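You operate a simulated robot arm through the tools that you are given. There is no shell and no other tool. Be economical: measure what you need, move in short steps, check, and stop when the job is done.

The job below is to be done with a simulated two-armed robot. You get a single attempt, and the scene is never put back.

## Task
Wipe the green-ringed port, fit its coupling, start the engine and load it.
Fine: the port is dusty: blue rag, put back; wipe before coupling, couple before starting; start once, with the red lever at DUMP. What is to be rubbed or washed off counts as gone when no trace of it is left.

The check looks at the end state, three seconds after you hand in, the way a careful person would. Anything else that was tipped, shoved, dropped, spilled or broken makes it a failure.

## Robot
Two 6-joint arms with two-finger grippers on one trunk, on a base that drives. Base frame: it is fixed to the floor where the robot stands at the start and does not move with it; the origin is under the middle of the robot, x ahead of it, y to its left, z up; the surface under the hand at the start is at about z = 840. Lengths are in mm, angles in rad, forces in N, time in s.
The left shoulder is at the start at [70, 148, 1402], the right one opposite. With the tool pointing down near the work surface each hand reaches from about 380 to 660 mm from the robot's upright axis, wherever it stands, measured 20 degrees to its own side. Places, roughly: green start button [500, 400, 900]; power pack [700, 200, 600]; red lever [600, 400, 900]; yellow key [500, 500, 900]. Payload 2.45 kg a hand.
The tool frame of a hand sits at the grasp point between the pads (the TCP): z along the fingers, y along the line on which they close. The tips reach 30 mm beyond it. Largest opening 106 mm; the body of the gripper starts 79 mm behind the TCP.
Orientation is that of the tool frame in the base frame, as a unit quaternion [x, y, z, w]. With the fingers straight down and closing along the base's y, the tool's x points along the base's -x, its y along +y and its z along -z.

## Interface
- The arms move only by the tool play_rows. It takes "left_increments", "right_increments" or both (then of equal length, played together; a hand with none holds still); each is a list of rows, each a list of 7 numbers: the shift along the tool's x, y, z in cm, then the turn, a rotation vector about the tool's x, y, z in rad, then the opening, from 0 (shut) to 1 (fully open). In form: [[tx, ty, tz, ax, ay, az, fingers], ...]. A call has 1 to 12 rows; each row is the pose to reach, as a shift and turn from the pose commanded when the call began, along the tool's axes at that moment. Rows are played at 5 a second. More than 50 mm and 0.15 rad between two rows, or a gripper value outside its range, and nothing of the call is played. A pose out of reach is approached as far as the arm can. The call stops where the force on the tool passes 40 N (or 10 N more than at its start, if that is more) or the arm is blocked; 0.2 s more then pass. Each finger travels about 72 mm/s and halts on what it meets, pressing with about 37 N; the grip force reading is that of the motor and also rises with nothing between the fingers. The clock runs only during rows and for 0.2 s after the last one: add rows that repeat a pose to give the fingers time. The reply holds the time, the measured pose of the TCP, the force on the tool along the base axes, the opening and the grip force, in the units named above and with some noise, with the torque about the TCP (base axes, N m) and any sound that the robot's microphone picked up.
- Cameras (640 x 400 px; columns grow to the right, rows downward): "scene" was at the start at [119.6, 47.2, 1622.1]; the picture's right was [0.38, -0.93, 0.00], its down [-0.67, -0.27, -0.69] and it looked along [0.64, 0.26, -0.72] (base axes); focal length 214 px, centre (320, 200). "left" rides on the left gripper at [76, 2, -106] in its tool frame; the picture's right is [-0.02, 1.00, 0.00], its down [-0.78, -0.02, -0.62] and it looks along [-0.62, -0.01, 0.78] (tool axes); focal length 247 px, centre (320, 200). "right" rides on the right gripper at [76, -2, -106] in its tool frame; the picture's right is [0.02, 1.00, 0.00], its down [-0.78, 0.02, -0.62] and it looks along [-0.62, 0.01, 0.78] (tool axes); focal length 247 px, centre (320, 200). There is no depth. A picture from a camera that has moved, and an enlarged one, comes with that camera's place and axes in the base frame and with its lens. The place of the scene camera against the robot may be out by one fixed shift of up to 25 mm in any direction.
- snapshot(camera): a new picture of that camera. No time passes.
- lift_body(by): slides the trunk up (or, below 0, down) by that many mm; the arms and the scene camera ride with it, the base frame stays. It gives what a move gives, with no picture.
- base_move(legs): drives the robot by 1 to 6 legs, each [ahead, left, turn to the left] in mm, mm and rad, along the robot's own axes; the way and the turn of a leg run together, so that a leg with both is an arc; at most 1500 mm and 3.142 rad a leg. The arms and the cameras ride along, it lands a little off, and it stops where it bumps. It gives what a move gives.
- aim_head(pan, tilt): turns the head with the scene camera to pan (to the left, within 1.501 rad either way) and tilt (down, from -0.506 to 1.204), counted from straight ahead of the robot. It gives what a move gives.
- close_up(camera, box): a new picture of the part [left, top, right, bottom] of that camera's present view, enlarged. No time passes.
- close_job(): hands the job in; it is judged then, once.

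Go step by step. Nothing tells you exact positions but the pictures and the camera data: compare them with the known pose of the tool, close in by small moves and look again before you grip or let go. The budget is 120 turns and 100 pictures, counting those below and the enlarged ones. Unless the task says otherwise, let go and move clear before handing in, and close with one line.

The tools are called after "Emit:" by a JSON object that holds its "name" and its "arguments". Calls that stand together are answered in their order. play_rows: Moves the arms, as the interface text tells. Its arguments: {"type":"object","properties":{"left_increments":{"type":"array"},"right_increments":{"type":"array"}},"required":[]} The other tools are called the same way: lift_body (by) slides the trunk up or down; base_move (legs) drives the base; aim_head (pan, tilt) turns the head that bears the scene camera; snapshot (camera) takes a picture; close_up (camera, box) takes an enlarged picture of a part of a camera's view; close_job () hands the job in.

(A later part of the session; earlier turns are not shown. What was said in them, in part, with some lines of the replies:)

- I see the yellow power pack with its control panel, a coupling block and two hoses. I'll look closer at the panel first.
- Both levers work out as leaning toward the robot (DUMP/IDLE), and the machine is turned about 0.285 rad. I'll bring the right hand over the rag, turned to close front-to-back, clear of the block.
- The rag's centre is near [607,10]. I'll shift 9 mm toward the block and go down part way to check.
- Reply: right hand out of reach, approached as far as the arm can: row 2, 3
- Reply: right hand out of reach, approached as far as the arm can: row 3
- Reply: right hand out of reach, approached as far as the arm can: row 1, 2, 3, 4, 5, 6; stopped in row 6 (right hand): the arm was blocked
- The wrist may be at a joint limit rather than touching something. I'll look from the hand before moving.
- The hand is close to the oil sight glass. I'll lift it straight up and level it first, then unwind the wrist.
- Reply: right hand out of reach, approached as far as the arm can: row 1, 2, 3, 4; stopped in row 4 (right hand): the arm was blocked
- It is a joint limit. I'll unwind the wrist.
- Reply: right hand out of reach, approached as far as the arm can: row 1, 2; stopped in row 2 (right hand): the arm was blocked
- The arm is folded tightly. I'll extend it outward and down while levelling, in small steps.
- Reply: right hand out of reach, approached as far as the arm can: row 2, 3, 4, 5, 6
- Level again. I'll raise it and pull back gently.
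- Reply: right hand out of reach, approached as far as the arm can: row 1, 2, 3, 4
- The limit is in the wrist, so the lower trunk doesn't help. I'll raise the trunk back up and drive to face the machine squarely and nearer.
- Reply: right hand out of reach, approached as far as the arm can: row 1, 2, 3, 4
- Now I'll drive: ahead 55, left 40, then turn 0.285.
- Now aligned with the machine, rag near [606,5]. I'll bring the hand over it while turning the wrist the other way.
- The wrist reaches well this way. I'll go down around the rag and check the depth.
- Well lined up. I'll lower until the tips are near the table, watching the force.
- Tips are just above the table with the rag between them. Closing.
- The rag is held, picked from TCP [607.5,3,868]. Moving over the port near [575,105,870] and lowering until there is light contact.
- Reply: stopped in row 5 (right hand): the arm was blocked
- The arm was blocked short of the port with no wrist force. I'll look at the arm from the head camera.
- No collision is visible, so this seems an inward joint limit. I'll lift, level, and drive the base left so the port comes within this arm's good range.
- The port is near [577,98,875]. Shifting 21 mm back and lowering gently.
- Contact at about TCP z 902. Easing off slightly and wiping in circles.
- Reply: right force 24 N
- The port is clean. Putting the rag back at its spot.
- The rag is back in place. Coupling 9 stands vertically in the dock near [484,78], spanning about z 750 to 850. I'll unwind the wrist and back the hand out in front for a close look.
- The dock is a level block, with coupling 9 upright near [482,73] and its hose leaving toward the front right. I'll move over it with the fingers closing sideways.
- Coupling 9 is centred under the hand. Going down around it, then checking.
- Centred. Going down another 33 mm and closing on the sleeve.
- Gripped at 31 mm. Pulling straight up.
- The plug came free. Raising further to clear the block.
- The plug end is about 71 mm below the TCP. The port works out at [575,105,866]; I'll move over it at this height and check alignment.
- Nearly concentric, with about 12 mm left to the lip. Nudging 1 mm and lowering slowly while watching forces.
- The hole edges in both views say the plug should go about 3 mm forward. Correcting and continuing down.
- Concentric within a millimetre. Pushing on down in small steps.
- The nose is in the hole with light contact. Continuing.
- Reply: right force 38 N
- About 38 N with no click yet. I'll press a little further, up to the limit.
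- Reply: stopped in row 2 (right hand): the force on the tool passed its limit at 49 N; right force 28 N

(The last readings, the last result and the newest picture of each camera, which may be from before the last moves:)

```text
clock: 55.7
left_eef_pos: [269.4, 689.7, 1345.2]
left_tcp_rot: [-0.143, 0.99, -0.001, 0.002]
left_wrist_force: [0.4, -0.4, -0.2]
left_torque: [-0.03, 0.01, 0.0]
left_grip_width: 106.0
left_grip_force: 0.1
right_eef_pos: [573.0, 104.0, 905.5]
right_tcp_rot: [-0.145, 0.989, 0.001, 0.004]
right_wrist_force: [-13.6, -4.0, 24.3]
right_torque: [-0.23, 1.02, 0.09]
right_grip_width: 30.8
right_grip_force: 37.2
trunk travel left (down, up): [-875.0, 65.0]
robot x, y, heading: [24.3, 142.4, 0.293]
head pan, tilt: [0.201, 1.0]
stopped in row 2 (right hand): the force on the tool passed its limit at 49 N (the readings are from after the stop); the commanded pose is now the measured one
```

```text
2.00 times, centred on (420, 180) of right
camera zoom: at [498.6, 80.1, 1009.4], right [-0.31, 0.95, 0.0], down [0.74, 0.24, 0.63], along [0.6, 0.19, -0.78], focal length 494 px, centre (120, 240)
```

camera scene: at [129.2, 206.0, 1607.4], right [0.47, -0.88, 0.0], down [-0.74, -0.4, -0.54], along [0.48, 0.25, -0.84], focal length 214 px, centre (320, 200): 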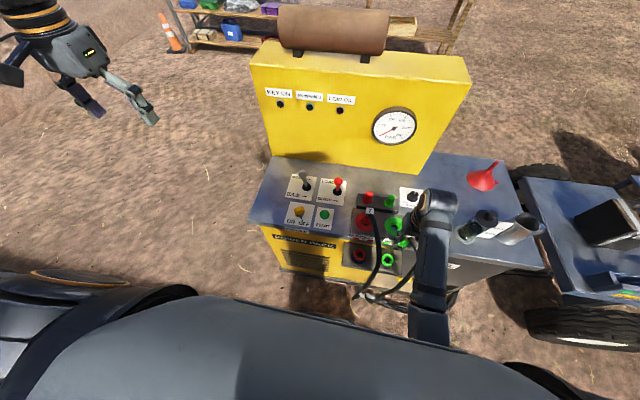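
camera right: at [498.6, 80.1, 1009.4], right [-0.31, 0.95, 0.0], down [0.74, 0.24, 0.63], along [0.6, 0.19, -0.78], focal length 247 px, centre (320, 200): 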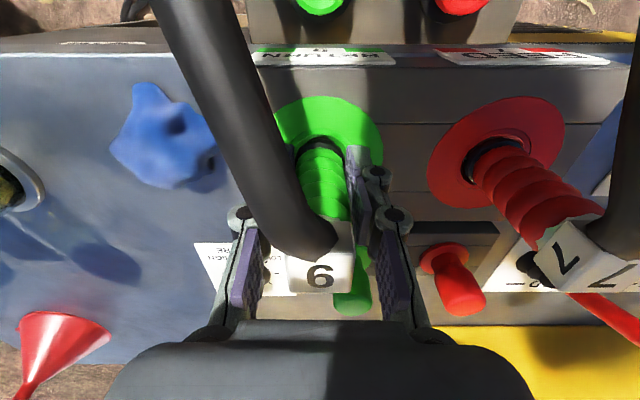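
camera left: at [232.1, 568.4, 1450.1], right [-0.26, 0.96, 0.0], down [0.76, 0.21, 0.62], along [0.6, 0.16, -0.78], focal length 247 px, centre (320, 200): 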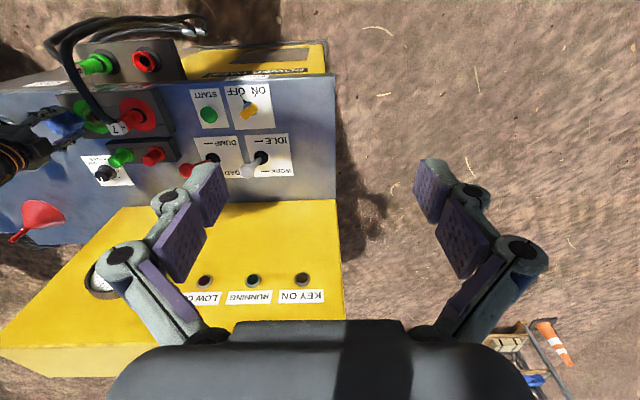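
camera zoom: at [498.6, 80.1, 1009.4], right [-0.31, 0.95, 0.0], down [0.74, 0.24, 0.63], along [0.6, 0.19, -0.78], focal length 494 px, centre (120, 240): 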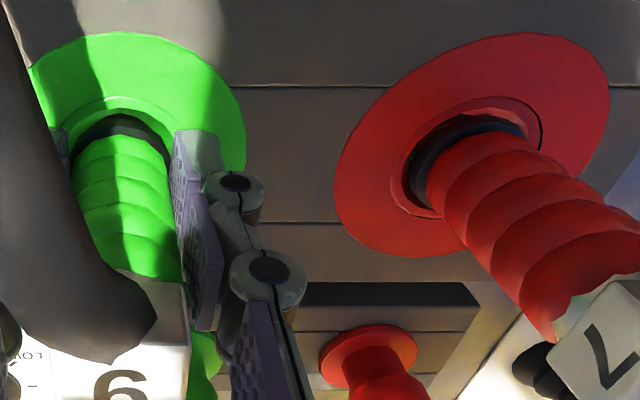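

The fingertips may be touching the ring before the plug bottoms, since cube 9 sits about 6 mm higher than 7. I'll regrip 18 mm higher and press again.

Emit:
{"name": "play_rows", "arguments": {"right_increments": [[0, 0, 0, 0, 0, 0, 0.45], [0, 0, 0, 0, 0, 0, 0.45], [0, 0, -0.9, 0, 0, 0, 0.45], [0, 0, -1.8, 0, 0, 0, 0.45], [0, 0, -1.8, 0, 0, 0, 0.2], [0, 0, -1.8, 0, 0, 0, 0], [0, 0, -1.8, 0, 0, 0, 0]]}}

Emit:
{"name": "play_rows", "arguments": {"right_increments": [[0, 0, 0.2, 0, 0, 0, 0], [0, 0, 0.4, 0, 0, 0, 0], [0, 0, 0.6, 0, 0, 0, 0]]}}

Emit:
{"name": "close_up", "arguments": {"camera": "right", "box": [260, 80, 580, 280]}}

```text
clock: 57.3
left_eef_pos: [276.4, 691.9, 1343.3]
left_tcp_rot: [-0.144, 0.99, -0.001, 0.0]
left_wrist_force: [0.0, 0.0, 0.4]
left_torque: [-0.02, -0.01, -0.02]
left_grip_width: 106.1
left_grip_force: 0.0
right_eef_pos: [576.7, 104.6, 920.8]
right_tcp_rot: [-0.146, 0.989, 0.002, 0.003]
right_wrist_force: [-1.0, 5.4, -0.4]
right_torque: [0.33, 0.0, 0.01]
right_grip_width: 31.4
right_grip_force: 37.0
trunk travel left (down, up): [-875.0, 65.0]
robot x, y, heading: [23.9, 139.2, 0.29]
head pan, tilt: [0.201, 1.0]
```

```text
clock: 58.1
left_eef_pos: [269.8, 691.8, 1345.3]
left_tcp_rot: [-0.143, 0.99, -0.001, 0.002]
left_wrist_force: [-1.1, -0.2, -0.1]
left_torque: [-0.06, 0.0, -0.01]
left_grip_width: 106.0
left_grip_force: 0.1
right_eef_pos: [576.0, 104.5, 919.5]
right_tcp_rot: [-0.146, 0.989, 0.0, 0.01]
right_wrist_force: [1.3, 1.4, 38.2]
right_torque: [0.04, -0.04, 0.0]
right_grip_width: 31.0
right_grip_force: 37.1
trunk travel left (down, up): [-875.0, 65.0]
robot x, y, heading: [25.0, 141.5, 0.29]
head pan, tilt: [0.201, 1.0]
```

```text
2.00 times, centred on (420, 180) of right
camera zoom: at [500.4, 81.0, 1022.9], right [-0.31, 0.95, 0.0], down [0.73, 0.24, 0.64], along [0.61, 0.19, -0.77], focal length 494 px, centre (120, 240)
```

zoom: 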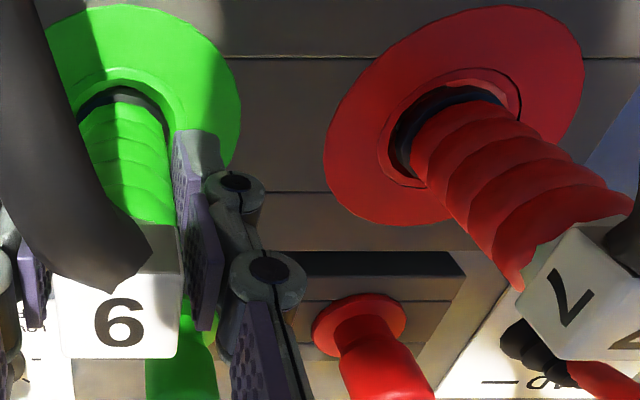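

No further travel at 38 N and cube 9 is now level with cube 7, so it's seated. Releasing and lifting clear.

Emit:
{"name": "play_rows", "arguments": {"right_increments": [[0, 0, -0.4, 0, 0, 0, 0], [0, 0, -0.4, 0, 0, 0, 0.5], [0, 0, -0.4, 0, 0, 0, 0.6], [0, 0, -0.4, 0, 0, 0, 0.6], [0, 0, -3, 0, 0, 0, 0.6], [0, 0, -6, 0, 0, 0, 0.6], [0, 0, -9.5, 0, 0, 0, 0.6]]}}

Emit:
{"name": "snapshot", "arguments": {"camera": "right"}}

Emit:
{"name": "close_up", "arguments": {"camera": "scene", "box": [320, 180, 440, 255]}}

```text
clock: 59.7
left_eef_pos: [275.2, 690.4, 1343.3]
left_tcp_rot: [-0.143, 0.99, 0.0, -0.001]
left_wrist_force: [0.2, 0.1, 0.0]
left_torque: [-0.01, -0.01, 0.0]
left_grip_width: 105.9
left_grip_force: 0.1
right_eef_pos: [575.8, 104.0, 1005.4]
right_tcp_rot: [-0.145, 0.989, 0.0, 0.003]
right_wrist_force: [-0.1, -0.1, -0.4]
right_torque: [0.02, -0.01, 0.01]
right_grip_width: 63.5
right_grip_force: 0.0
trunk travel left (down, up): [-875.0, 65.0]
robot x, y, heading: [24.2, 142.0, 0.289]
head pan, tilt: [0.201, 1.0]
```

```text
36 pictures are left
camera right: at [501.6, 80.1, 1110.3], right [-0.31, 0.95, 0.0], down [0.74, 0.24, 0.63], along [0.59, 0.19, -0.78], focal length 247 px, centre (320, 200)
```

right: 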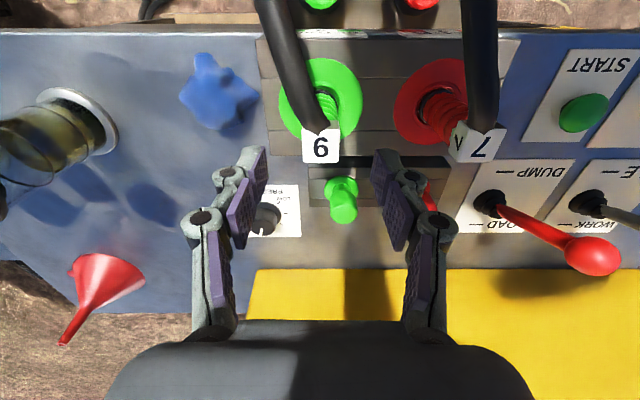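

```text
5.33 times, centred on (380, 218) of scene
camera zoom: at [129.1, 206.1, 1607.4], right [0.47, -0.88, 0.0], down [-0.74, -0.4, -0.54], along [0.48, 0.25, -0.84], focal length 1144 px, centre (0, 107)
```

zoom: 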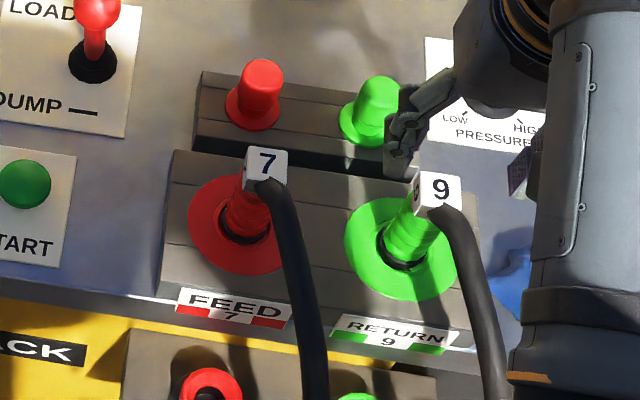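

Both couplings sit alike. I'll park the right hand aside to the front right and bring the left hand above the key.

Emit:
{"name": "play_rows", "arguments": {"right_increments": [[0, -3.3, 0, 0, 0, 0, 0.6], [0, -6.6, 0, 0, 0, 0, 0.6], [0, -10, 0, 0, 0, 0, 0.6], [3, -11, 0, 0, 0, 0, 0.6], [6, -12, 0, 0, 0, 0, 0.6], [9, -13, 1, 0, 0, 0, 0.6], [9, -13, 1, 0, 0, 0, 0.6], [9, -13, 1, 0, 0, 0, 0.6], [9, -13, 1, 0, 0, 0, 0.6], [9, -13, 1, 0, 0, 0, 0.6]], "left_increments": [[-1.1, -2.8, 3, 0, 0, 0, 1], [-2.2, -5.6, 6, 0, 0, 0, 1], [-3.3, -8.4, 9, 0, 0, 0, 1], [-4.4, -11, 12, 0, 0, 0, 1], [-5.5, -14, 15, 0, 0, 0, 1], [-6.6, -16.8, 18, 0, 0, 0, 1], [-7.7, -19.6, 21, 0, 0, 0, 1], [-8.8, -22.4, 24, 0, 0, 0, 1], [-10, -25, 27, 0, 0, 0, 1], [-11.1, -27.6, 30, 0, 0, 0, 1]]}}

Emit:
{"name": "snapshot", "arguments": {"camera": "left"}}

Emit:
{"name": "snapshot", "arguments": {"camera": "scene"}}

```text
clock: 61.9
left_eef_pos: [337.9, 563.9, 1077.1]
left_tcp_rot: [-0.144, 0.99, -0.002, 0.001]
left_wrist_force: [0.3, -0.5, 0.2]
left_torque: [0.01, -0.02, -0.02]
left_grip_width: 105.9
left_grip_force: 0.1
left hand out of reach, approached as far as the arm can: row 5, 6, 7, 8, 9, 10
right_eef_pos: [528.4, -45.9, 995.3]
right_tcp_rot: [-0.146, 0.989, 0.001, 0.002]
right_wrist_force: [-0.4, -0.8, -0.1]
right_torque: [-0.01, -0.03, 0.02]
right_grip_width: 63.7
right_grip_force: 0.1
trunk travel left (down, up): [-875.0, 65.0]
robot x, y, heading: [23.8, 144.9, 0.287]
head pan, tilt: [0.201, 1.0]
```

```text
34 pictures are left
camera left: at [264.0, 545.5, 1183.2], right [-0.26, 0.96, 0.0], down [0.75, 0.21, 0.62], along [0.6, 0.16, -0.78], focal length 247 px, centre (320, 200)
```

left: 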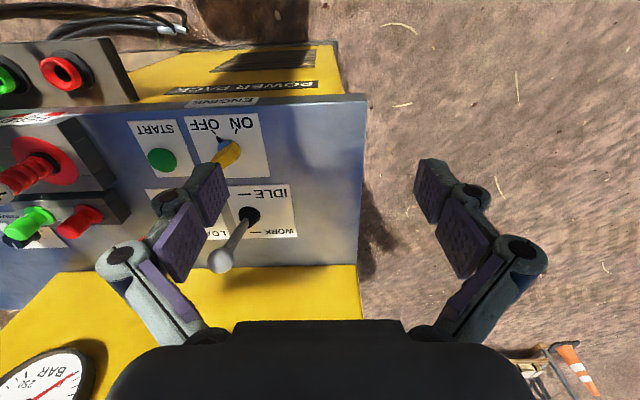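

```text
33 pictures are left
camera scene: at [129.0, 206.0, 1607.5], right [0.47, -0.88, 0.0], down [-0.74, -0.4, -0.54], along [0.48, 0.25, -0.84], focal length 214 px, centre (320, 200)
```

scene: 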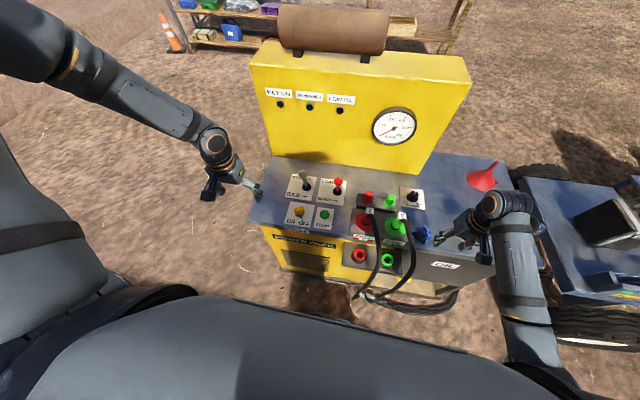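

The left arm is at a limit because it's still high. I'll lower the target.

Emit:
{"name": "play_rows", "arguments": {"left_increments": [[0, 0, 3, 0, 0, 0, 1], [0, 0, 6, 0, 0, 0, 1], [0, 0, 8, 0, 0, 0, 1], [0, 0, 8, 0, 0, 0, 1], [0, 0, 8, 0, 0, 0, 1]]}}

Emit:
{"name": "snapshot", "arguments": {"camera": "left"}}

```text
clock: 63.1
left_eef_pos: [321.2, 576.5, 1000.9]
left_tcp_rot: [-0.144, 0.99, -0.001, 0.0]
left_wrist_force: [0.0, -0.1, 0.8]
left_torque: [0.0, 0.02, 0.0]
left_grip_width: 106.0
left_grip_force: 0.1
left hand out of reach, approached as far as the arm can: row 1, 2, 3, 4, 5
right_eef_pos: [527.3, -45.6, 995.9]
right_tcp_rot: [-0.146, 0.989, 0.002, 0.003]
right_wrist_force: [0.4, 0.0, -0.3]
right_torque: [0.02, -0.01, 0.0]
right_grip_width: 63.5
right_grip_force: 0.1
trunk travel left (down, up): [-875.0, 65.0]
robot x, y, heading: [18.7, 140.9, 0.29]
head pan, tilt: [0.201, 1.0]
```

```text
32 pictures are left
camera left: at [247.3, 556.9, 1105.7], right [-0.26, 0.96, 0.0], down [0.76, 0.21, 0.62], along [0.6, 0.16, -0.78], focal length 247 px, centre (320, 200)
```

left: 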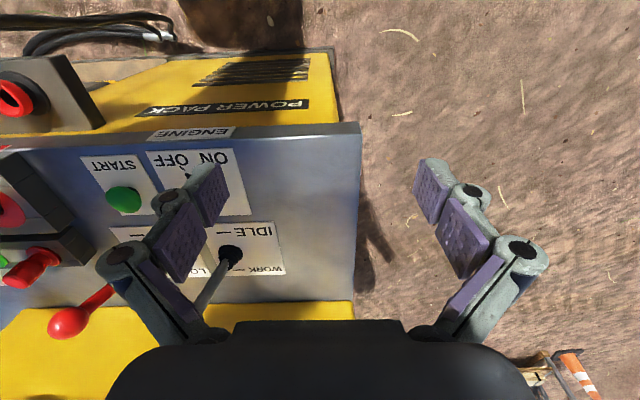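

The left arm is stuck in a poor posture, while the right hand works well at the mirrored spot. So I'll do the controls with the right hand: pull it back, settle the left one, then drive left about 370 mm.

Emit:
{"name": "play_rows", "arguments": {"right_increments": [[2, 0, 0, 0, 0, 0, 0.6], [4, 0, 0, 0, 0, 0, 0.6], [6, 0, 0, 0, 0, 0, 0.6], [6, 0, 0, 0, 0, 0, 0.6]], "left_increments": [[3, 3, -2, 0, 0, 0, 1], [6, 7, -5, 0, 0, 0, 1], [9, 11, -8, 0, 0, 0, 1], [12, 15, -10, 0, 0, 0, 1]]}}

Emit:
{"name": "base_move", "arguments": {"legs": [[0, 370, 0]]}}

Emit:
{"name": "snapshot", "arguments": {"camera": "scene"}}

Emit:
{"name": "snapshot", "arguments": {"camera": "right"}}

```text
refused: row 2 steps farther than a row can; nothing moved
```

```text
clock: 65.5
left_eef_pos: [219.6, 923.9, 999.9]
left_tcp_rot: [-0.142, 0.99, 0.001, 0.0]
left_wrist_force: [0.3, -0.3, -0.8]
left_torque: [0.02, -0.03, -0.01]
left_grip_width: 106.1
left_grip_force: 0.1
right_eef_pos: [423.1, 302.0, 994.9]
right_tcp_rot: [-0.144, 0.99, 0.001, 0.002]
right_wrist_force: [-0.6, 0.2, -0.3]
right_torque: [0.02, 0.0, 0.0]
right_grip_width: 63.7
right_grip_force: 0.0
trunk travel left (down, up): [-875.0, 65.0]
robot x, y, heading: [-80.3, 491.7, 0.283]
head pan, tilt: [0.201, 1.0]
```

```text
31 pictures are left
camera scene: at [27.0, 552.7, 1607.4], right [0.47, -0.88, 0.0], down [-0.74, -0.39, -0.54], along [0.48, 0.25, -0.84], focal length 214 px, centre (320, 200)
```

scene: 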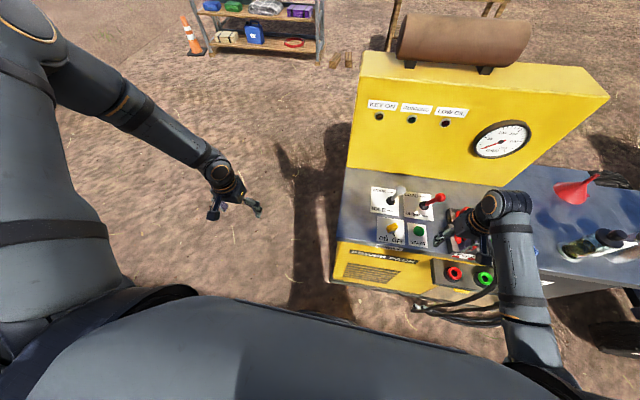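

```text
30 pictures are left
camera right: at [350.0, 277.1, 1100.0], right [-0.31, 0.95, 0.0], down [0.74, 0.24, 0.63], along [0.6, 0.19, -0.78], focal length 247 px, centre (320, 200)
```

right: 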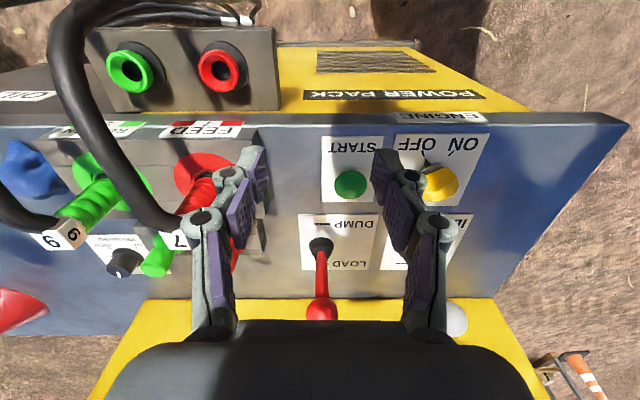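

The controls are now in the right hand's range, with the key near [461,457]. Taking a close look at the key and the start button.

Emit:
{"name": "close_up", "arguments": {"camera": "right", "box": [300, 115, 500, 240]}}

Emit:
{"name": "close_up", "arguments": {"camera": "scene", "box": [360, 175, 456, 250]}}

```text
3.20 times, centred on (400, 178) of right
camera zoom: at [350.0, 277.1, 1100.0], right [-0.31, 0.95, 0.0], down [0.74, 0.24, 0.63], along [0.6, 0.19, -0.78], focal length 790 px, centre (64, 272)
```

zoom: 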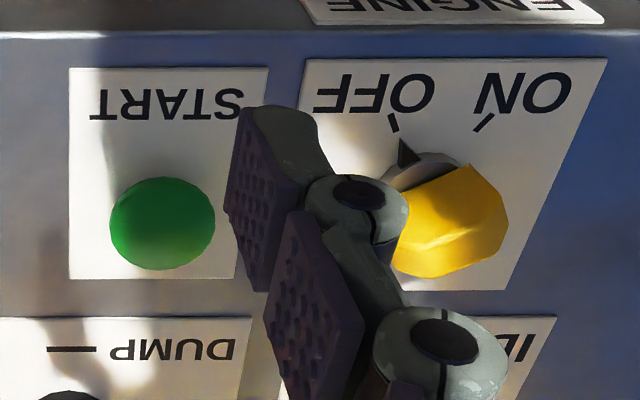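

```text
5.33 times, centred on (408, 212) of scene
camera zoom: at [27.0, 552.7, 1607.4], right [0.47, -0.88, 0.0], down [-0.74, -0.39, -0.54], along [0.48, 0.25, -0.84], focal length 1144 px, centre (-149, 133)
```

zoom: 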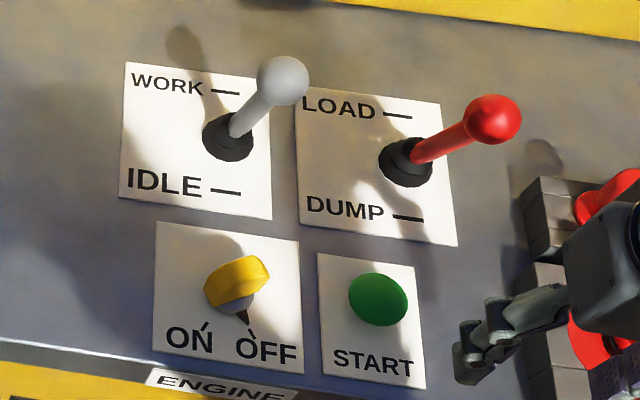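

The pointer is at OFF; ON lies about 65° clockwise as seen from above. Moving over the key for a top view of its handle.

Emit:
{"name": "play_rows", "arguments": {"right_increments": [[0, 4, 0, 0, 0, 0, 0.6], [-1, 8, 0, 0, 0, 0, 0.6], [-3, 12, 0, 0, 0, 0, 0.6], [-6, 13.7, 0, 0, 0, 0, 0.6], [-8.2, 13.7, 1, 0, 0, 0, 0.6]]}}

Emit:
{"name": "snapshot", "arguments": {"camera": "right"}}

Emit:
{"name": "close_up", "arguments": {"camera": "right", "box": [250, 90, 410, 190]}}

```text
clock: 66.7
left_eef_pos: [219.7, 924.2, 1000.2]
left_tcp_rot: [-0.142, 0.99, 0.001, 0.001]
left_wrist_force: [-1.1, -0.9, 0.0]
left_torque: [0.01, 0.03, 0.01]
left_grip_width: 106.1
left_grip_force: 0.1
right_eef_pos: [464.7, 458.0, 985.0]
right_tcp_rot: [-0.144, 0.99, 0.001, 0.003]
right_wrist_force: [0.8, -0.1, 1.2]
right_torque: [0.02, 0.01, 0.0]
right_grip_width: 63.6
right_grip_force: 0.0
trunk travel left (down, up): [-875.0, 65.0]
robot x, y, heading: [-82.5, 491.2, 0.282]
head pan, tilt: [0.201, 1.0]
```

```text
27 pictures are left
camera right: at [390.9, 434.6, 1090.1], right [-0.31, 0.95, 0.0], down [0.74, 0.24, 0.63], along [0.59, 0.19, -0.78], focal length 247 px, centre (320, 200)
```

right: 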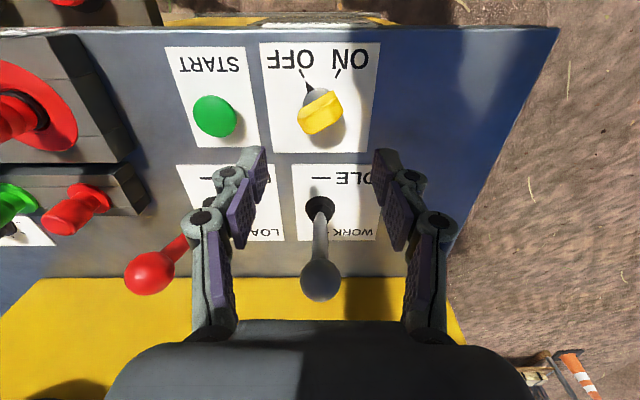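

```text
4.00 times, centred on (330, 140) of right
camera zoom: at [390.9, 434.6, 1090.1], right [-0.31, 0.95, 0.0], down [0.74, 0.24, 0.63], along [0.59, 0.19, -0.78], focal length 988 px, centre (280, 440)
```

zoom: 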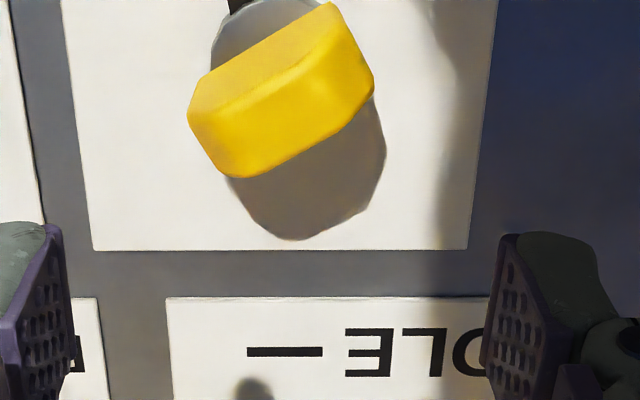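

The handle is a paddle about 35 by 16 mm, set perpendicular to the pointer and centred under the hand. I'll turn the hand -0.56 to grip it by its ends and go down.

Emit:
{"name": "play_rows", "arguments": {"right_increments": [[0, 0, 0, 0, 0, -0.14, 0.6], [0, 0, 0, 0, 0, -0.28, 0.6], [0, 0, 1, 0, 0, -0.42, 0.6], [0, 0, 3, 0, 0, -0.56, 0.6], [0, 0, 6, 0, 0, -0.56, 0.6], [0, 0, 7.5, 0, 0, -0.56, 0.6]]}}

Emit:
{"name": "snapshot", "arguments": {"camera": "right"}}

```text
clock: 68.1
left_eef_pos: [219.7, 924.8, 999.5]
left_tcp_rot: [-0.142, 0.99, 0.0, 0.001]
left_wrist_force: [0.9, 1.0, 0.2]
left_torque: [0.02, -0.01, 0.03]
left_grip_width: 106.2
left_grip_force: 0.1
right_eef_pos: [464.5, 457.5, 911.6]
right_tcp_rot: [-0.412, 0.911, 0.0, 0.003]
right_wrist_force: [-0.1, -0.2, 0.3]
right_torque: [0.02, 0.03, -0.03]
right_grip_width: 63.9
right_grip_force: 0.1
trunk travel left (down, up): [-875.0, 65.0]
robot x, y, heading: [-77.3, 490.7, 0.288]
head pan, tilt: [0.201, 1.0]
```

```text
25 pictures are left
camera right: at [412.2, 398.7, 1016.5], right [-0.77, 0.64, 0.0], down [0.5, 0.6, 0.63], along [0.4, 0.48, -0.78], focal length 247 px, centre (320, 200)
```

right: 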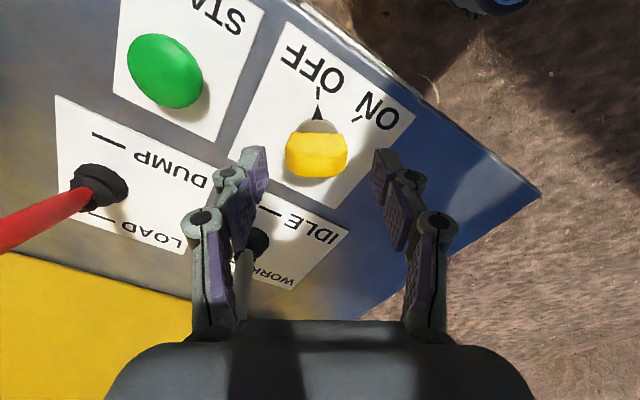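

Aligned with the paddle. Shifting 2 mm, lowering 15 mm and closing.

Emit:
{"name": "play_rows", "arguments": {"right_increments": [[0, -0.2, 0.8, 0, 0, 0, 0.6], [0, -0.2, 1.6, 0, 0, 0, 0.6], [0, -0.2, 1.6, 0, 0, 0, 0.4], [0, -0.2, 1.6, 0, 0, 0, 0.2], [0, -0.2, 1.6, 0, 0, 0, 0.2], [0, -0.2, 1.6, 0, 0, 0, 0.2]]}}

Emit:
{"name": "snapshot", "arguments": {"camera": "right"}}

```text
clock: 69.5
left_eef_pos: [219.7, 925.3, 999.5]
left_tcp_rot: [-0.143, 0.99, -0.001, 0.001]
left_wrist_force: [0.2, 0.9, 1.0]
left_torque: [-0.01, -0.02, -0.01]
left_grip_width: 105.9
left_grip_force: 0.0
right_eef_pos: [464.0, 456.9, 896.7]
right_tcp_rot: [-0.413, 0.911, 0.0, 0.003]
right_wrist_force: [-0.9, 0.4, -0.2]
right_torque: [-0.04, 0.05, -0.1]
right_grip_width: 39.5
right_grip_force: 44.7
trunk travel left (down, up): [-875.0, 65.0]
robot x, y, heading: [-80.1, 488.0, 0.284]
head pan, tilt: [0.201, 1.0]
```

```text
24 pictures are left
camera right: at [414.0, 397.3, 1000.6], right [-0.76, 0.64, 0.0], down [0.5, 0.6, 0.63], along [0.4, 0.48, -0.78], focal length 247 px, centre (320, 200)
```

right: 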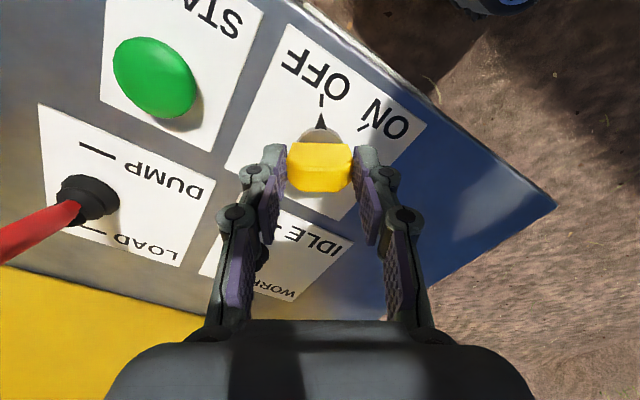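

Gripped. Turning clockwise toward ON.

Emit:
{"name": "play_rows", "arguments": {"right_increments": [[0, 0, 0, 0, 0, 0.14, 0.2], [0, 0, 0, 0, 0, 0.28, 0.2], [0, 0, 0, 0, 0, 0.42, 0.2], [0, 0, 0, 0, 0, 0.56, 0.2], [0, 0, 0, 0, 0, 0.7, 0.2], [0, 0, 0, 0, 0, 0.84, 0.2], [0, 0, 0, 0, 0, 0.98, 0.2], [0, 0, 0, 0, 0, 1.08, 0.2]]}}

Emit:
{"name": "snapshot", "arguments": {"camera": "right"}}

Emit:
{"name": "close_up", "arguments": {"camera": "scene", "box": [340, 80, 480, 160]}}

```text
clock: 71.3
left_eef_pos: [219.9, 928.0, 999.3]
left_tcp_rot: [-0.142, 0.99, -0.001, 0.0]
left_wrist_force: [-0.3, 0.5, -0.2]
left_torque: [-0.03, -0.02, 0.0]
left_grip_width: 106.1
left_grip_force: 0.1
right_eef_pos: [462.2, 458.7, 896.1]
right_tcp_rot: [0.115, 0.993, 0.002, 0.002]
right_wrist_force: [-9.7, 17.2, -6.5]
right_torque: [0.53, -0.07, 0.96]
right_grip_width: 40.0
right_grip_force: 45.0
trunk travel left (down, up): [-875.0, 65.0]
robot x, y, heading: [-76.7, 496.5, 0.284]
head pan, tilt: [0.201, 1.0]
```

```text
23 pictures are left
camera right: at [387.6, 475.2, 1000.8], right [0.21, 0.98, 0.0], down [0.76, -0.16, 0.62], along [0.61, -0.13, -0.78], focal length 247 px, centre (320, 200)
```

right: 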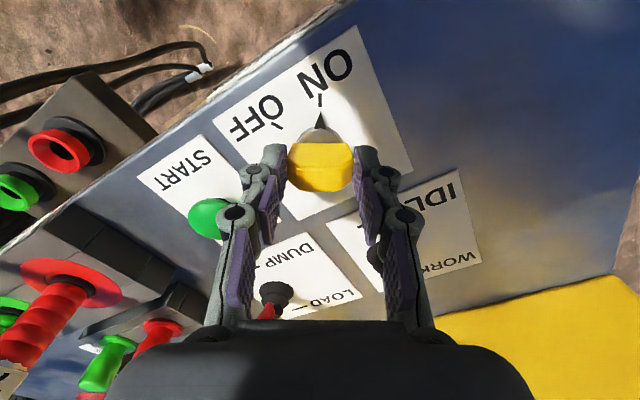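

```text
4.57 times, centred on (410, 120) of scene
camera zoom: at [25.1, 559.3, 1607.3], right [0.47, -0.88, 0.0], down [-0.74, -0.39, -0.54], along [0.48, 0.25, -0.84], focal length 980 px, centre (-91, 566)
```

zoom: 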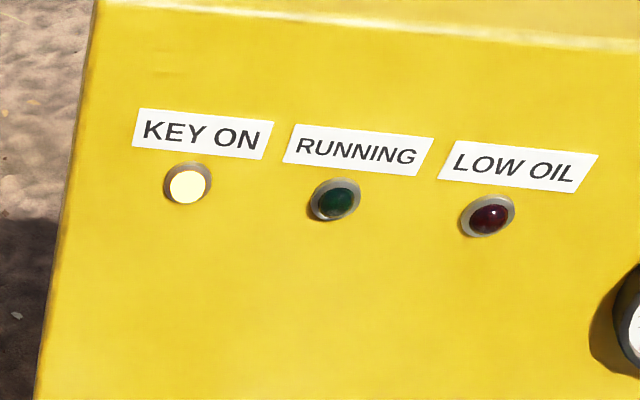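

KEY ON is lit. Releasing the key, lifting and squaring up the hand.

Emit:
{"name": "play_rows", "arguments": {"right_increments": [[0, 0, 0, 0, 0, -0.04, 0.2], [0, 0, 0, 0, 0, -0.04, 0.5], [0, 0, 0, 0, 0, -0.04, 0.6], [0, 0, -3, 0, 0, -0.04, 0.6], [0, 0, -6, 0, 0, -0.04, 0.6], [0, 0, -9, 0, 0, -0.14, 0.4], [0, 0, -9, 0, 0, -0.28, 0.2], [0, 0, -9, 0, 0, -0.42, 0], [0, 0, -9, 0, 0, -0.52, 0], [0, 0, -9, 0, 0, -0.52, 0]]}}

Emit:
{"name": "close_up", "arguments": {"camera": "scene", "box": [340, 80, 500, 260]}}

```text
clock: 73.5
left_eef_pos: [219.0, 925.1, 999.8]
left_tcp_rot: [-0.142, 0.99, -0.001, 0.0]
left_wrist_force: [0.1, -0.2, 0.8]
left_torque: [-0.06, -0.04, -0.01]
left_grip_width: 106.1
left_grip_force: 0.0
right_eef_pos: [465.7, 454.9, 984.8]
right_tcp_rot: [-0.145, 0.989, 0.001, 0.002]
right_wrist_force: [-0.6, 0.0, -1.3]
right_torque: [-0.03, 0.0, -0.03]
right_grip_width: 0.1
right_grip_force: 28.8
trunk travel left (down, up): [-875.0, 65.0]
robot x, y, heading: [-77.7, 493.1, 0.286]
head pan, tilt: [0.201, 1.0]
```

```text
2.22 times, centred on (420, 170) of scene
camera zoom: at [26.4, 555.0, 1607.4], right [0.47, -0.88, 0.0], down [-0.74, -0.39, -0.54], along [0.48, 0.25, -0.84], focal length 477 px, centre (98, 267)
```

zoom: 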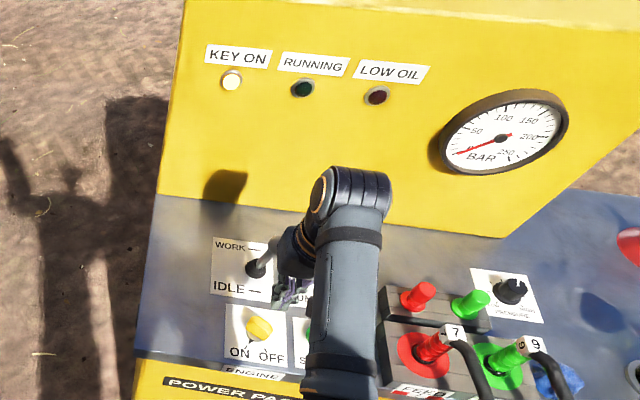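

The key stays ON. Moving the closed fingers over the START button near [501,364].

Emit:
{"name": "play_rows", "arguments": {"right_increments": [[0, -3.3, 0, 0, 0, 0, 0], [-0.3, -6.6, 0.5, 0, 0, 0, 0], [-0.8, -9.7, 2.5, 0, 0, 0, 0], [-0.8, -9.7, 4, 0, 0, 0, 0]]}}

Emit:
{"name": "snapshot", "arguments": {"camera": "right"}}

```text
clock: 74.5
left_eef_pos: [220.5, 925.0, 1000.0]
left_tcp_rot: [-0.142, 0.99, -0.001, 0.0]
left_wrist_force: [-0.3, -0.1, -0.4]
left_torque: [-0.04, 0.0, 0.0]
left_grip_width: 106.0
left_grip_force: 0.1
right_eef_pos: [500.6, 366.7, 944.9]
right_tcp_rot: [-0.144, 0.99, 0.002, 0.003]
right_wrist_force: [-0.4, -0.4, -0.5]
right_torque: [-0.01, 0.01, 0.01]
right_grip_width: 0.0
right_grip_force: 28.6
trunk travel left (down, up): [-875.0, 65.0]
robot x, y, heading: [-76.5, 492.6, 0.287]
head pan, tilt: [0.201, 1.0]
```

```text
20 pictures are left
camera right: at [425.8, 343.5, 1049.8], right [-0.31, 0.95, 0.0], down [0.74, 0.24, 0.63], along [0.6, 0.19, -0.78], focal length 247 px, centre (320, 200)
```

right: 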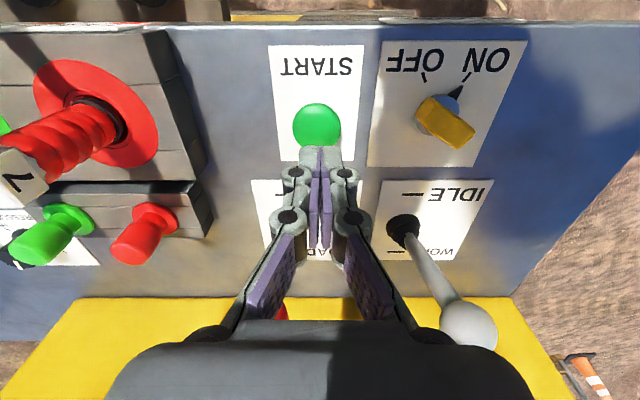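

Button centred apart from a 4 mm sideways correction. Lowering to just above it.

Emit:
{"name": "play_rows", "arguments": {"right_increments": [[0, -0.35, 2, 0, 0, 0, 0], [0, -0.35, 4, 0, 0, 0, 0], [0, -0.35, 4.8, 0, 0, 0, 0]]}}

Emit:
{"name": "snapshot", "arguments": {"camera": "right"}}

```text
clock: 75.3
left_eef_pos: [219.3, 925.8, 999.1]
left_tcp_rot: [-0.142, 0.99, 0.0, 0.001]
left_wrist_force: [-0.4, 1.0, 0.0]
left_torque: [-0.03, -0.01, 0.01]
left_grip_width: 106.0
left_grip_force: 0.0
right_eef_pos: [501.4, 361.5, 897.8]
right_tcp_rot: [-0.144, 0.99, 0.0, 0.003]
right_wrist_force: [0.1, -0.6, 0.5]
right_torque: [0.0, -0.05, -0.01]
right_grip_width: 0.1
right_grip_force: 28.3
trunk travel left (down, up): [-875.0, 65.0]
robot x, y, heading: [-77.1, 488.4, 0.287]
head pan, tilt: [0.201, 1.0]
```

```text
19 pictures are left
camera right: at [427.3, 339.2, 1001.8], right [-0.31, 0.95, 0.0], down [0.74, 0.24, 0.63], along [0.6, 0.19, -0.78], focal length 247 px, centre (320, 200)
```

right: 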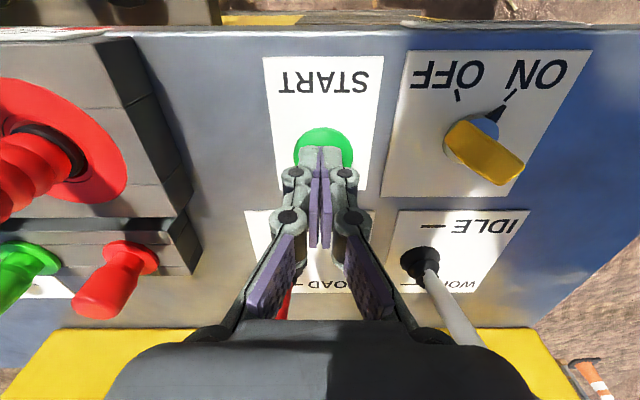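

Centred on the button. Pressing once, gently.

Emit:
{"name": "play_rows", "arguments": {"right_increments": [[0, 0, 0.4, 0, 0, 0, 0], [0, 0, 0.8, 0, 0, 0, 0], [0, 0, 1.1, 0, 0, 0, 0], [0, 0, 1.3, 0, 0, 0, 0]]}}

Emit:
{"name": "close_up", "arguments": {"camera": "scene", "box": [340, 80, 500, 260]}}

```text
clock: 76.3
left_eef_pos: [218.0, 924.7, 1001.0]
left_tcp_rot: [-0.141, 0.99, 0.0, 0.002]
left_wrist_force: [-0.3, 0.0, 0.4]
left_torque: [-0.04, -0.01, 0.0]
left_grip_width: 105.8
left_grip_force: 0.1
right_eef_pos: [502.1, 362.9, 885.6]
right_tcp_rot: [-0.145, 0.989, 0.001, 0.005]
right_wrist_force: [-0.4, -0.1, 9.8]
right_torque: [-0.01, 0.09, -0.02]
right_grip_width: 5.8
right_grip_force: 28.5
trunk travel left (down, up): [-875.0, 65.0]
robot x, y, heading: [-77.0, 493.3, 0.287]
head pan, tilt: [0.201, 1.0]
heard: click
```

```text
2.22 times, centred on (420, 170) of scene
camera zoom: at [24.2, 555.2, 1607.7], right [0.47, -0.88, 0.0], down [-0.74, -0.39, -0.54], along [0.48, 0.25, -0.84], focal length 477 px, centre (98, 267)
```

zoom: 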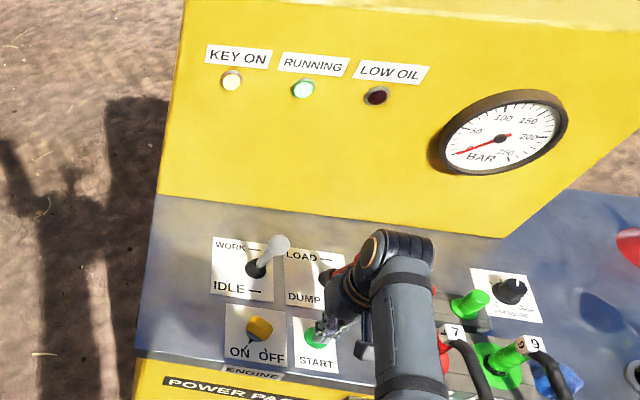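

The engine is running. I'll lift off, shift the arm left and back, then drive a little right and ahead so the lever comes well within reach.

Emit:
{"name": "play_rows", "arguments": {"right_increments": [[0, 0, -4, 0, 0, 0, 0], [0, 0, -8, 0, 0, 0, 0], [1, 2, -10, 0, 0, 0, 0], [2, 5, -10, 0, 0, 0, 0], [3, 9, -10, 0, 0, 0, 0], [4, 13, -10, 0, 0, 0, 0], [4, 13, -10, 0, 0, 0, 0]]}}

Emit:
{"name": "snapshot", "arguments": {"camera": "scene"}}

```text
clock: 77.9
left_eef_pos: [220.7, 923.7, 1000.3]
left_tcp_rot: [-0.142, 0.99, 0.0, 0.0]
left_wrist_force: [0.0, -0.3, 0.3]
left_torque: [0.0, 0.0, 0.01]
left_grip_width: 106.1
left_grip_force: 0.2
right_eef_pos: [427.4, 471.0, 984.5]
right_tcp_rot: [-0.143, 0.99, -0.003, 0.003]
right_wrist_force: [0.6, 0.9, -0.2]
right_torque: [-0.02, 0.0, 0.0]
right_grip_width: 0.1
right_grip_force: 28.5
trunk travel left (down, up): [-875.0, 65.0]
robot x, y, heading: [-76.0, 493.8, 0.285]
head pan, tilt: [0.201, 1.0]
```

```text
17 pictures are left
camera scene: at [27.2, 553.6, 1607.4], right [0.47, -0.88, 0.0], down [-0.74, -0.39, -0.54], along [0.48, 0.25, -0.84], focal length 214 px, centre (320, 200)
```

scene: 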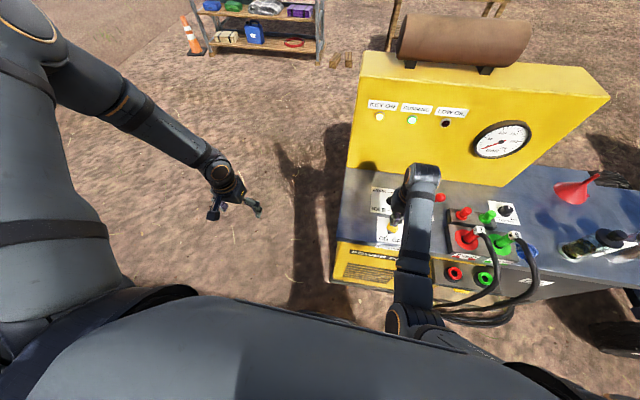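

Emit:
{"name": "base_move", "arguments": {"legs": [[0, -130, 0], [40, 0, 0]]}}

Emit:
{"name": "snapshot", "arguments": {"camera": "right"}}

```text
clock: 79.6
left_eef_pos: [287.4, 808.6, 1001.5]
left_tcp_rot: [-0.141, 0.99, -0.001, 0.004]
left_wrist_force: [-1.0, -0.6, 0.3]
left_torque: [-0.01, -0.09, 0.0]
left_grip_width: 106.0
left_grip_force: 0.0
right_eef_pos: [496.0, 355.6, 987.5]
right_tcp_rot: [-0.143, 0.99, -0.003, 0.006]
right_wrist_force: [-1.1, -0.1, 0.7]
right_torque: [0.01, -0.11, -0.03]
right_grip_width: 0.0
right_grip_force: 28.1
trunk travel left (down, up): [-875.0, 65.0]
robot x, y, heading: [-0.6, 377.4, 0.285]
head pan, tilt: [0.201, 1.0]
```

```text
16 pictures are left
camera right: at [420.9, 333.6, 1091.2], right [-0.3, 0.95, -0.01], down [0.74, 0.24, 0.63], along [0.6, 0.19, -0.78], focal length 247 px, centre (320, 200)
```

right: 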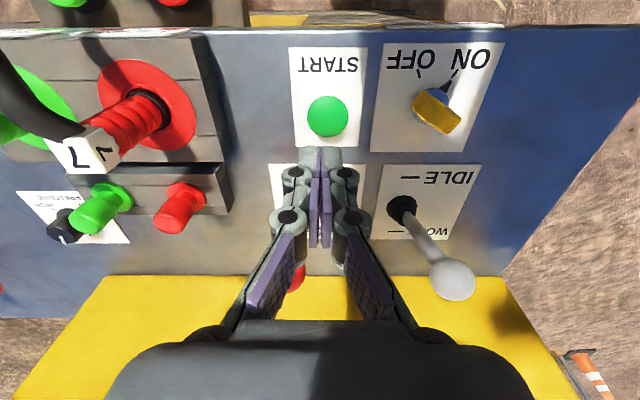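

Red knob near [600,366,970]. Shifting sideways to line up behind it, lowering slightly, then approaching.

Emit:
{"name": "play_rows", "arguments": {"right_increments": [[0, -1, 1, 0, 0, 0, 0], [0, -1.9, 1.9, 0, 0, 0, 0], [-2.5, -1.9, 1.9, 0, 0, 0, 0], [-5, -1.9, 1.9, 0, 0, 0, 0]]}}

Emit:
{"name": "snapshot", "arguments": {"camera": "right"}}

Emit:
{"name": "close_up", "arguments": {"camera": "scene", "box": [300, 60, 540, 210]}}

```text
clock: 80.6
left_eef_pos: [296.8, 810.9, 998.5]
left_tcp_rot: [-0.141, 0.99, -0.002, -0.001]
left_wrist_force: [-0.5, 0.7, -0.5]
left_torque: [0.01, -0.03, 0.01]
left_grip_width: 106.1
left_grip_force: 0.1
right_eef_pos: [558.2, 353.2, 960.9]
right_tcp_rot: [-0.143, 0.99, -0.003, 0.002]
right_wrist_force: [0.4, -0.3, 0.2]
right_torque: [0.01, 0.03, 0.02]
right_grip_width: 0.1
right_grip_force: 28.3
trunk travel left (down, up): [-875.0, 65.0]
robot x, y, heading: [-5.8, 378.1, 0.281]
head pan, tilt: [0.201, 1.0]
```

```text
15 pictures are left
camera right: at [484.0, 330.4, 1067.2], right [-0.3, 0.95, -0.01], down [0.74, 0.24, 0.62], along [0.6, 0.18, -0.78], focal length 247 px, centre (320, 200)
```

right: 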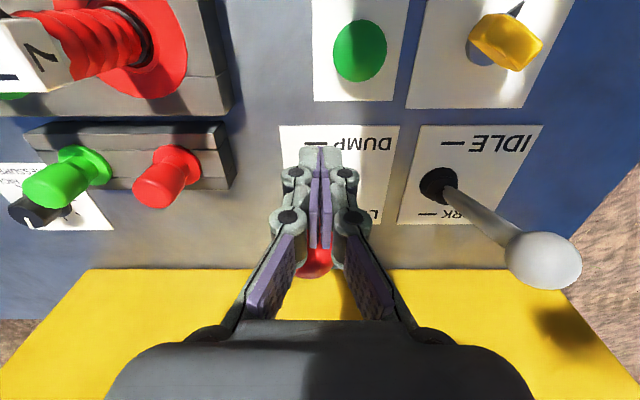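

```text
2.67 times, centred on (420, 135) of scene
camera zoom: at [104.0, 440.3, 1607.1], right [0.47, -0.89, 0.0], down [-0.75, -0.39, -0.54], along [0.48, 0.25, -0.84], focal length 572 px, centre (53, 373)
```

zoom: 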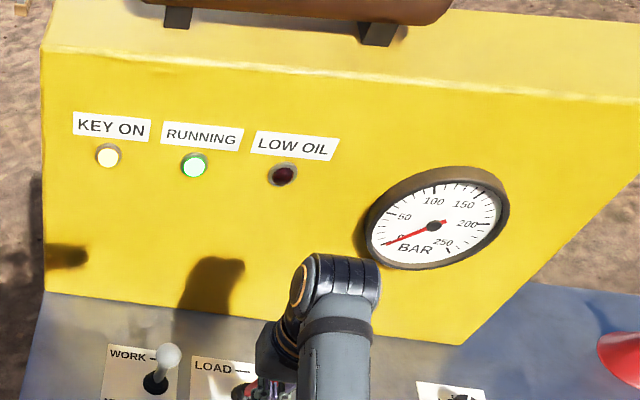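

The knob is straight ahead of the fingers. Pushing it forward toward LOAD in small steps.

Emit:
{"name": "play_rows", "arguments": {"right_increments": [[-1.5, -0.1, 0, 0, 0, 0, 0], [-3, -0.1, 0, 0, 0, 0, 0], [-4.2, -0.1, 0, 0, 0, 0, 0], [-5.4, -0.1, 0, 0, 0, 0, 0], [-6.6, -0.1, 0, 0, 0, 0, 0], [-7.8, -0.1, 0, 0, 0, 0, 0], [-8.6, -0.1, 0, 0, 0, 0, 0]]}}

Emit:
{"name": "close_up", "arguments": {"camera": "scene", "box": [300, 60, 540, 210]}}

Emit:
{"name": "snapshot", "arguments": {"camera": "right"}}

```text
clock: 82.2
left_eef_pos: [294.2, 809.3, 998.9]
left_tcp_rot: [-0.141, 0.99, -0.001, 0.0]
left_wrist_force: [0.4, -0.8, -0.1]
left_torque: [-0.02, 0.0, -0.01]
left_grip_width: 105.9
left_grip_force: 0.1
right_eef_pos: [638.5, 376.5, 964.5]
right_tcp_rot: [-0.142, 0.99, -0.002, 0.002]
right_wrist_force: [-1.0, -0.1, 0.2]
right_torque: [-0.02, -0.03, 0.01]
right_grip_width: 0.1
right_grip_force: 28.9
trunk travel left (down, up): [-875.0, 65.0]
robot x, y, heading: [-5.4, 375.6, 0.282]
head pan, tilt: [0.201, 1.0]
```

```text
2.67 times, centred on (420, 135) of scene
camera zoom: at [101.0, 440.0, 1607.4], right [0.47, -0.89, 0.0], down [-0.74, -0.39, -0.54], along [0.48, 0.25, -0.84], focal length 572 px, centre (53, 373)
```

zoom: 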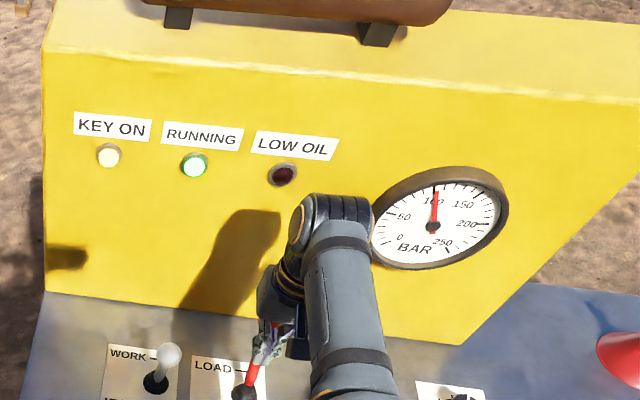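

```text
12 pictures are left
camera right: at [564.1, 354.2, 1069.5], right [-0.3, 0.95, -0.01], down [0.74, 0.24, 0.62], along [0.6, 0.19, -0.78], focal length 247 px, centre (320, 200)
```

right: 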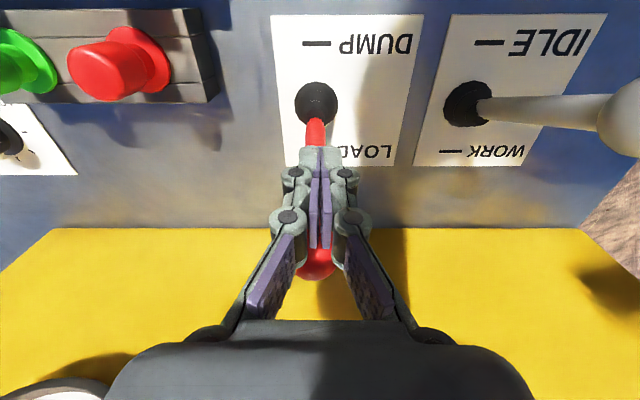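

The gauge shows pressure and RUNNING is still lit, so the lever is over to LOAD. Backing straight off and checking everything.

Emit:
{"name": "play_rows", "arguments": {"right_increments": [[3, 0, 0, 0, 0, 0, 0], [6, 0, 0, 0, 0, 0, 0], [9, 0, -1, 0, 0, 0, 0], [12, 3, -2, 0, 0, 0, 0], [14, 7, -2, 0, 0, 0, 0], [16, 11, -2, 0, 0, 0, 0], [17, 15, -2, 0, 0, 0, 0], [17, 15, -2, 0, 0, 0, 0]]}}

Emit:
{"name": "snapshot", "arguments": {"camera": "scene"}}

Emit:
{"name": "close_up", "arguments": {"camera": "scene", "box": [300, 80, 540, 230]}}

```text
clock: 83.6
left_eef_pos: [294.4, 808.0, 1001.6]
left_tcp_rot: [-0.141, 0.99, 0.001, 0.0]
left_wrist_force: [-0.3, 0.4, -1.0]
left_torque: [-0.02, 0.0, -0.01]
left_grip_width: 105.9
left_grip_force: 0.3
right_eef_pos: [515.2, 313.3, 974.6]
right_tcp_rot: [-0.121, 0.987, -0.102, 0.023]
right_wrist_force: [-0.4, -0.3, -0.3]
right_torque: [0.06, 0.0, 0.05]
right_grip_width: 0.0
right_grip_force: 28.9
right hand out of reach, approached as far as the arm can: row 6
trunk travel left (down, up): [-875.0, 65.0]
robot x, y, heading: [-4.2, 378.0, 0.286]
head pan, tilt: [0.201, 1.0]
stopped in row 6 (right hand): the arm was blocked; the commanded pose is now the measured one
```

```text
11 pictures are left
camera scene: at [101.6, 437.5, 1607.4], right [0.46, -0.89, 0.0], down [-0.75, -0.39, -0.54], along [0.48, 0.25, -0.84], focal length 214 px, centre (320, 200)
```

scene: 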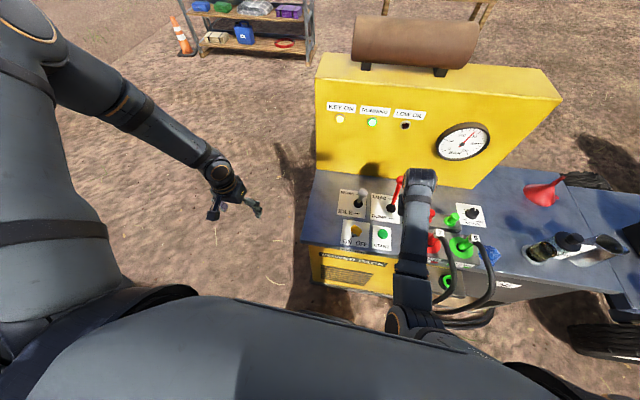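

```text
2.67 times, centred on (420, 155) of scene
camera zoom: at [101.6, 437.5, 1607.4], right [0.46, -0.89, 0.0], down [-0.75, -0.39, -0.54], along [0.48, 0.25, -0.84], focal length 572 px, centre (53, 320)
```

zoom: 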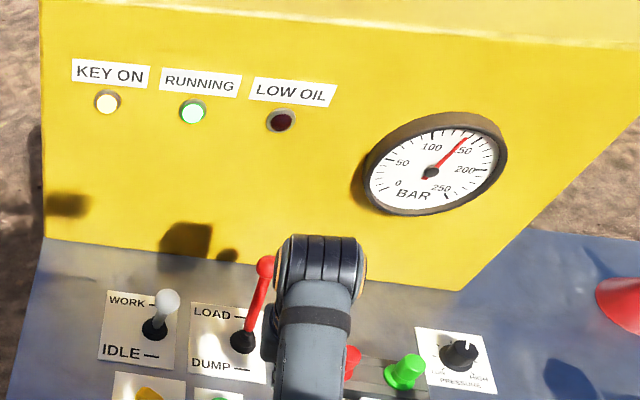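

Pressure is building and everything looks right. Backing the robot away and doing a final check.

Emit:
{"name": "base_move", "arguments": {"legs": [[-200, 0, 0]]}}

Emit:
{"name": "snapshot", "arguments": {"camera": "scene"}}

Emit:
{"name": "close_up", "arguments": {"camera": "scene", "box": [330, 60, 570, 210]}}

```text
clock: 85.2
left_eef_pos: [104.2, 755.8, 998.8]
left_tcp_rot: [-0.143, 0.99, 0.0, -0.001]
left_wrist_force: [0.0, -0.1, -0.3]
left_torque: [0.0, 0.05, -0.01]
left_grip_width: 106.0
left_grip_force: 0.2
right_eef_pos: [325.6, 262.5, 973.8]
right_tcp_rot: [-0.122, 0.987, -0.103, 0.023]
right_wrist_force: [0.2, 0.0, 0.5]
right_torque: [-0.01, 0.02, -0.04]
right_grip_width: 0.0
right_grip_force: 28.5
trunk travel left (down, up): [-875.0, 65.0]
robot x, y, heading: [-196.7, 320.3, 0.288]
head pan, tilt: [0.201, 1.0]
```

```text
9 pictures are left
camera scene: at [-86.5, 385.8, 1607.0], right [0.47, -0.88, 0.0], down [-0.74, -0.39, -0.54], along [0.48, 0.25, -0.84], focal length 214 px, centre (320, 200)
```

scene: 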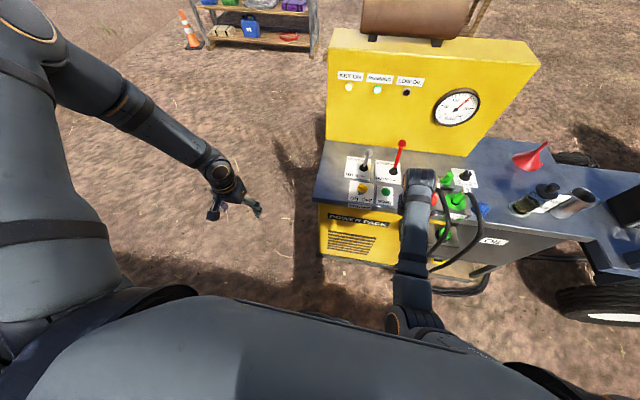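

```text
2.67 times, centred on (450, 135) of scene
camera zoom: at [-86.5, 385.8, 1607.0], right [0.47, -0.88, 0.0], down [-0.74, -0.39, -0.54], along [0.48, 0.25, -0.84], focal length 572 px, centre (-27, 373)
```

zoom: 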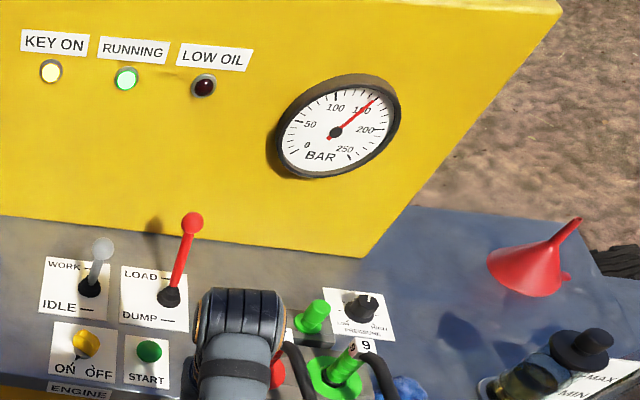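

Engine running, lever at LOAD, about 150 bar, coupling 9 seated, rag back in place, and both hands clear. Handing in.

Emit:
{"name": "close_job", "arguments": {}}

```text
The job is handed in.
```

The green port is wiped clean with the rag back in its place, coupling 9 is fitted, the engine was started once at DUMP, and the red lever is now at LOAD with about 150 bar showing.
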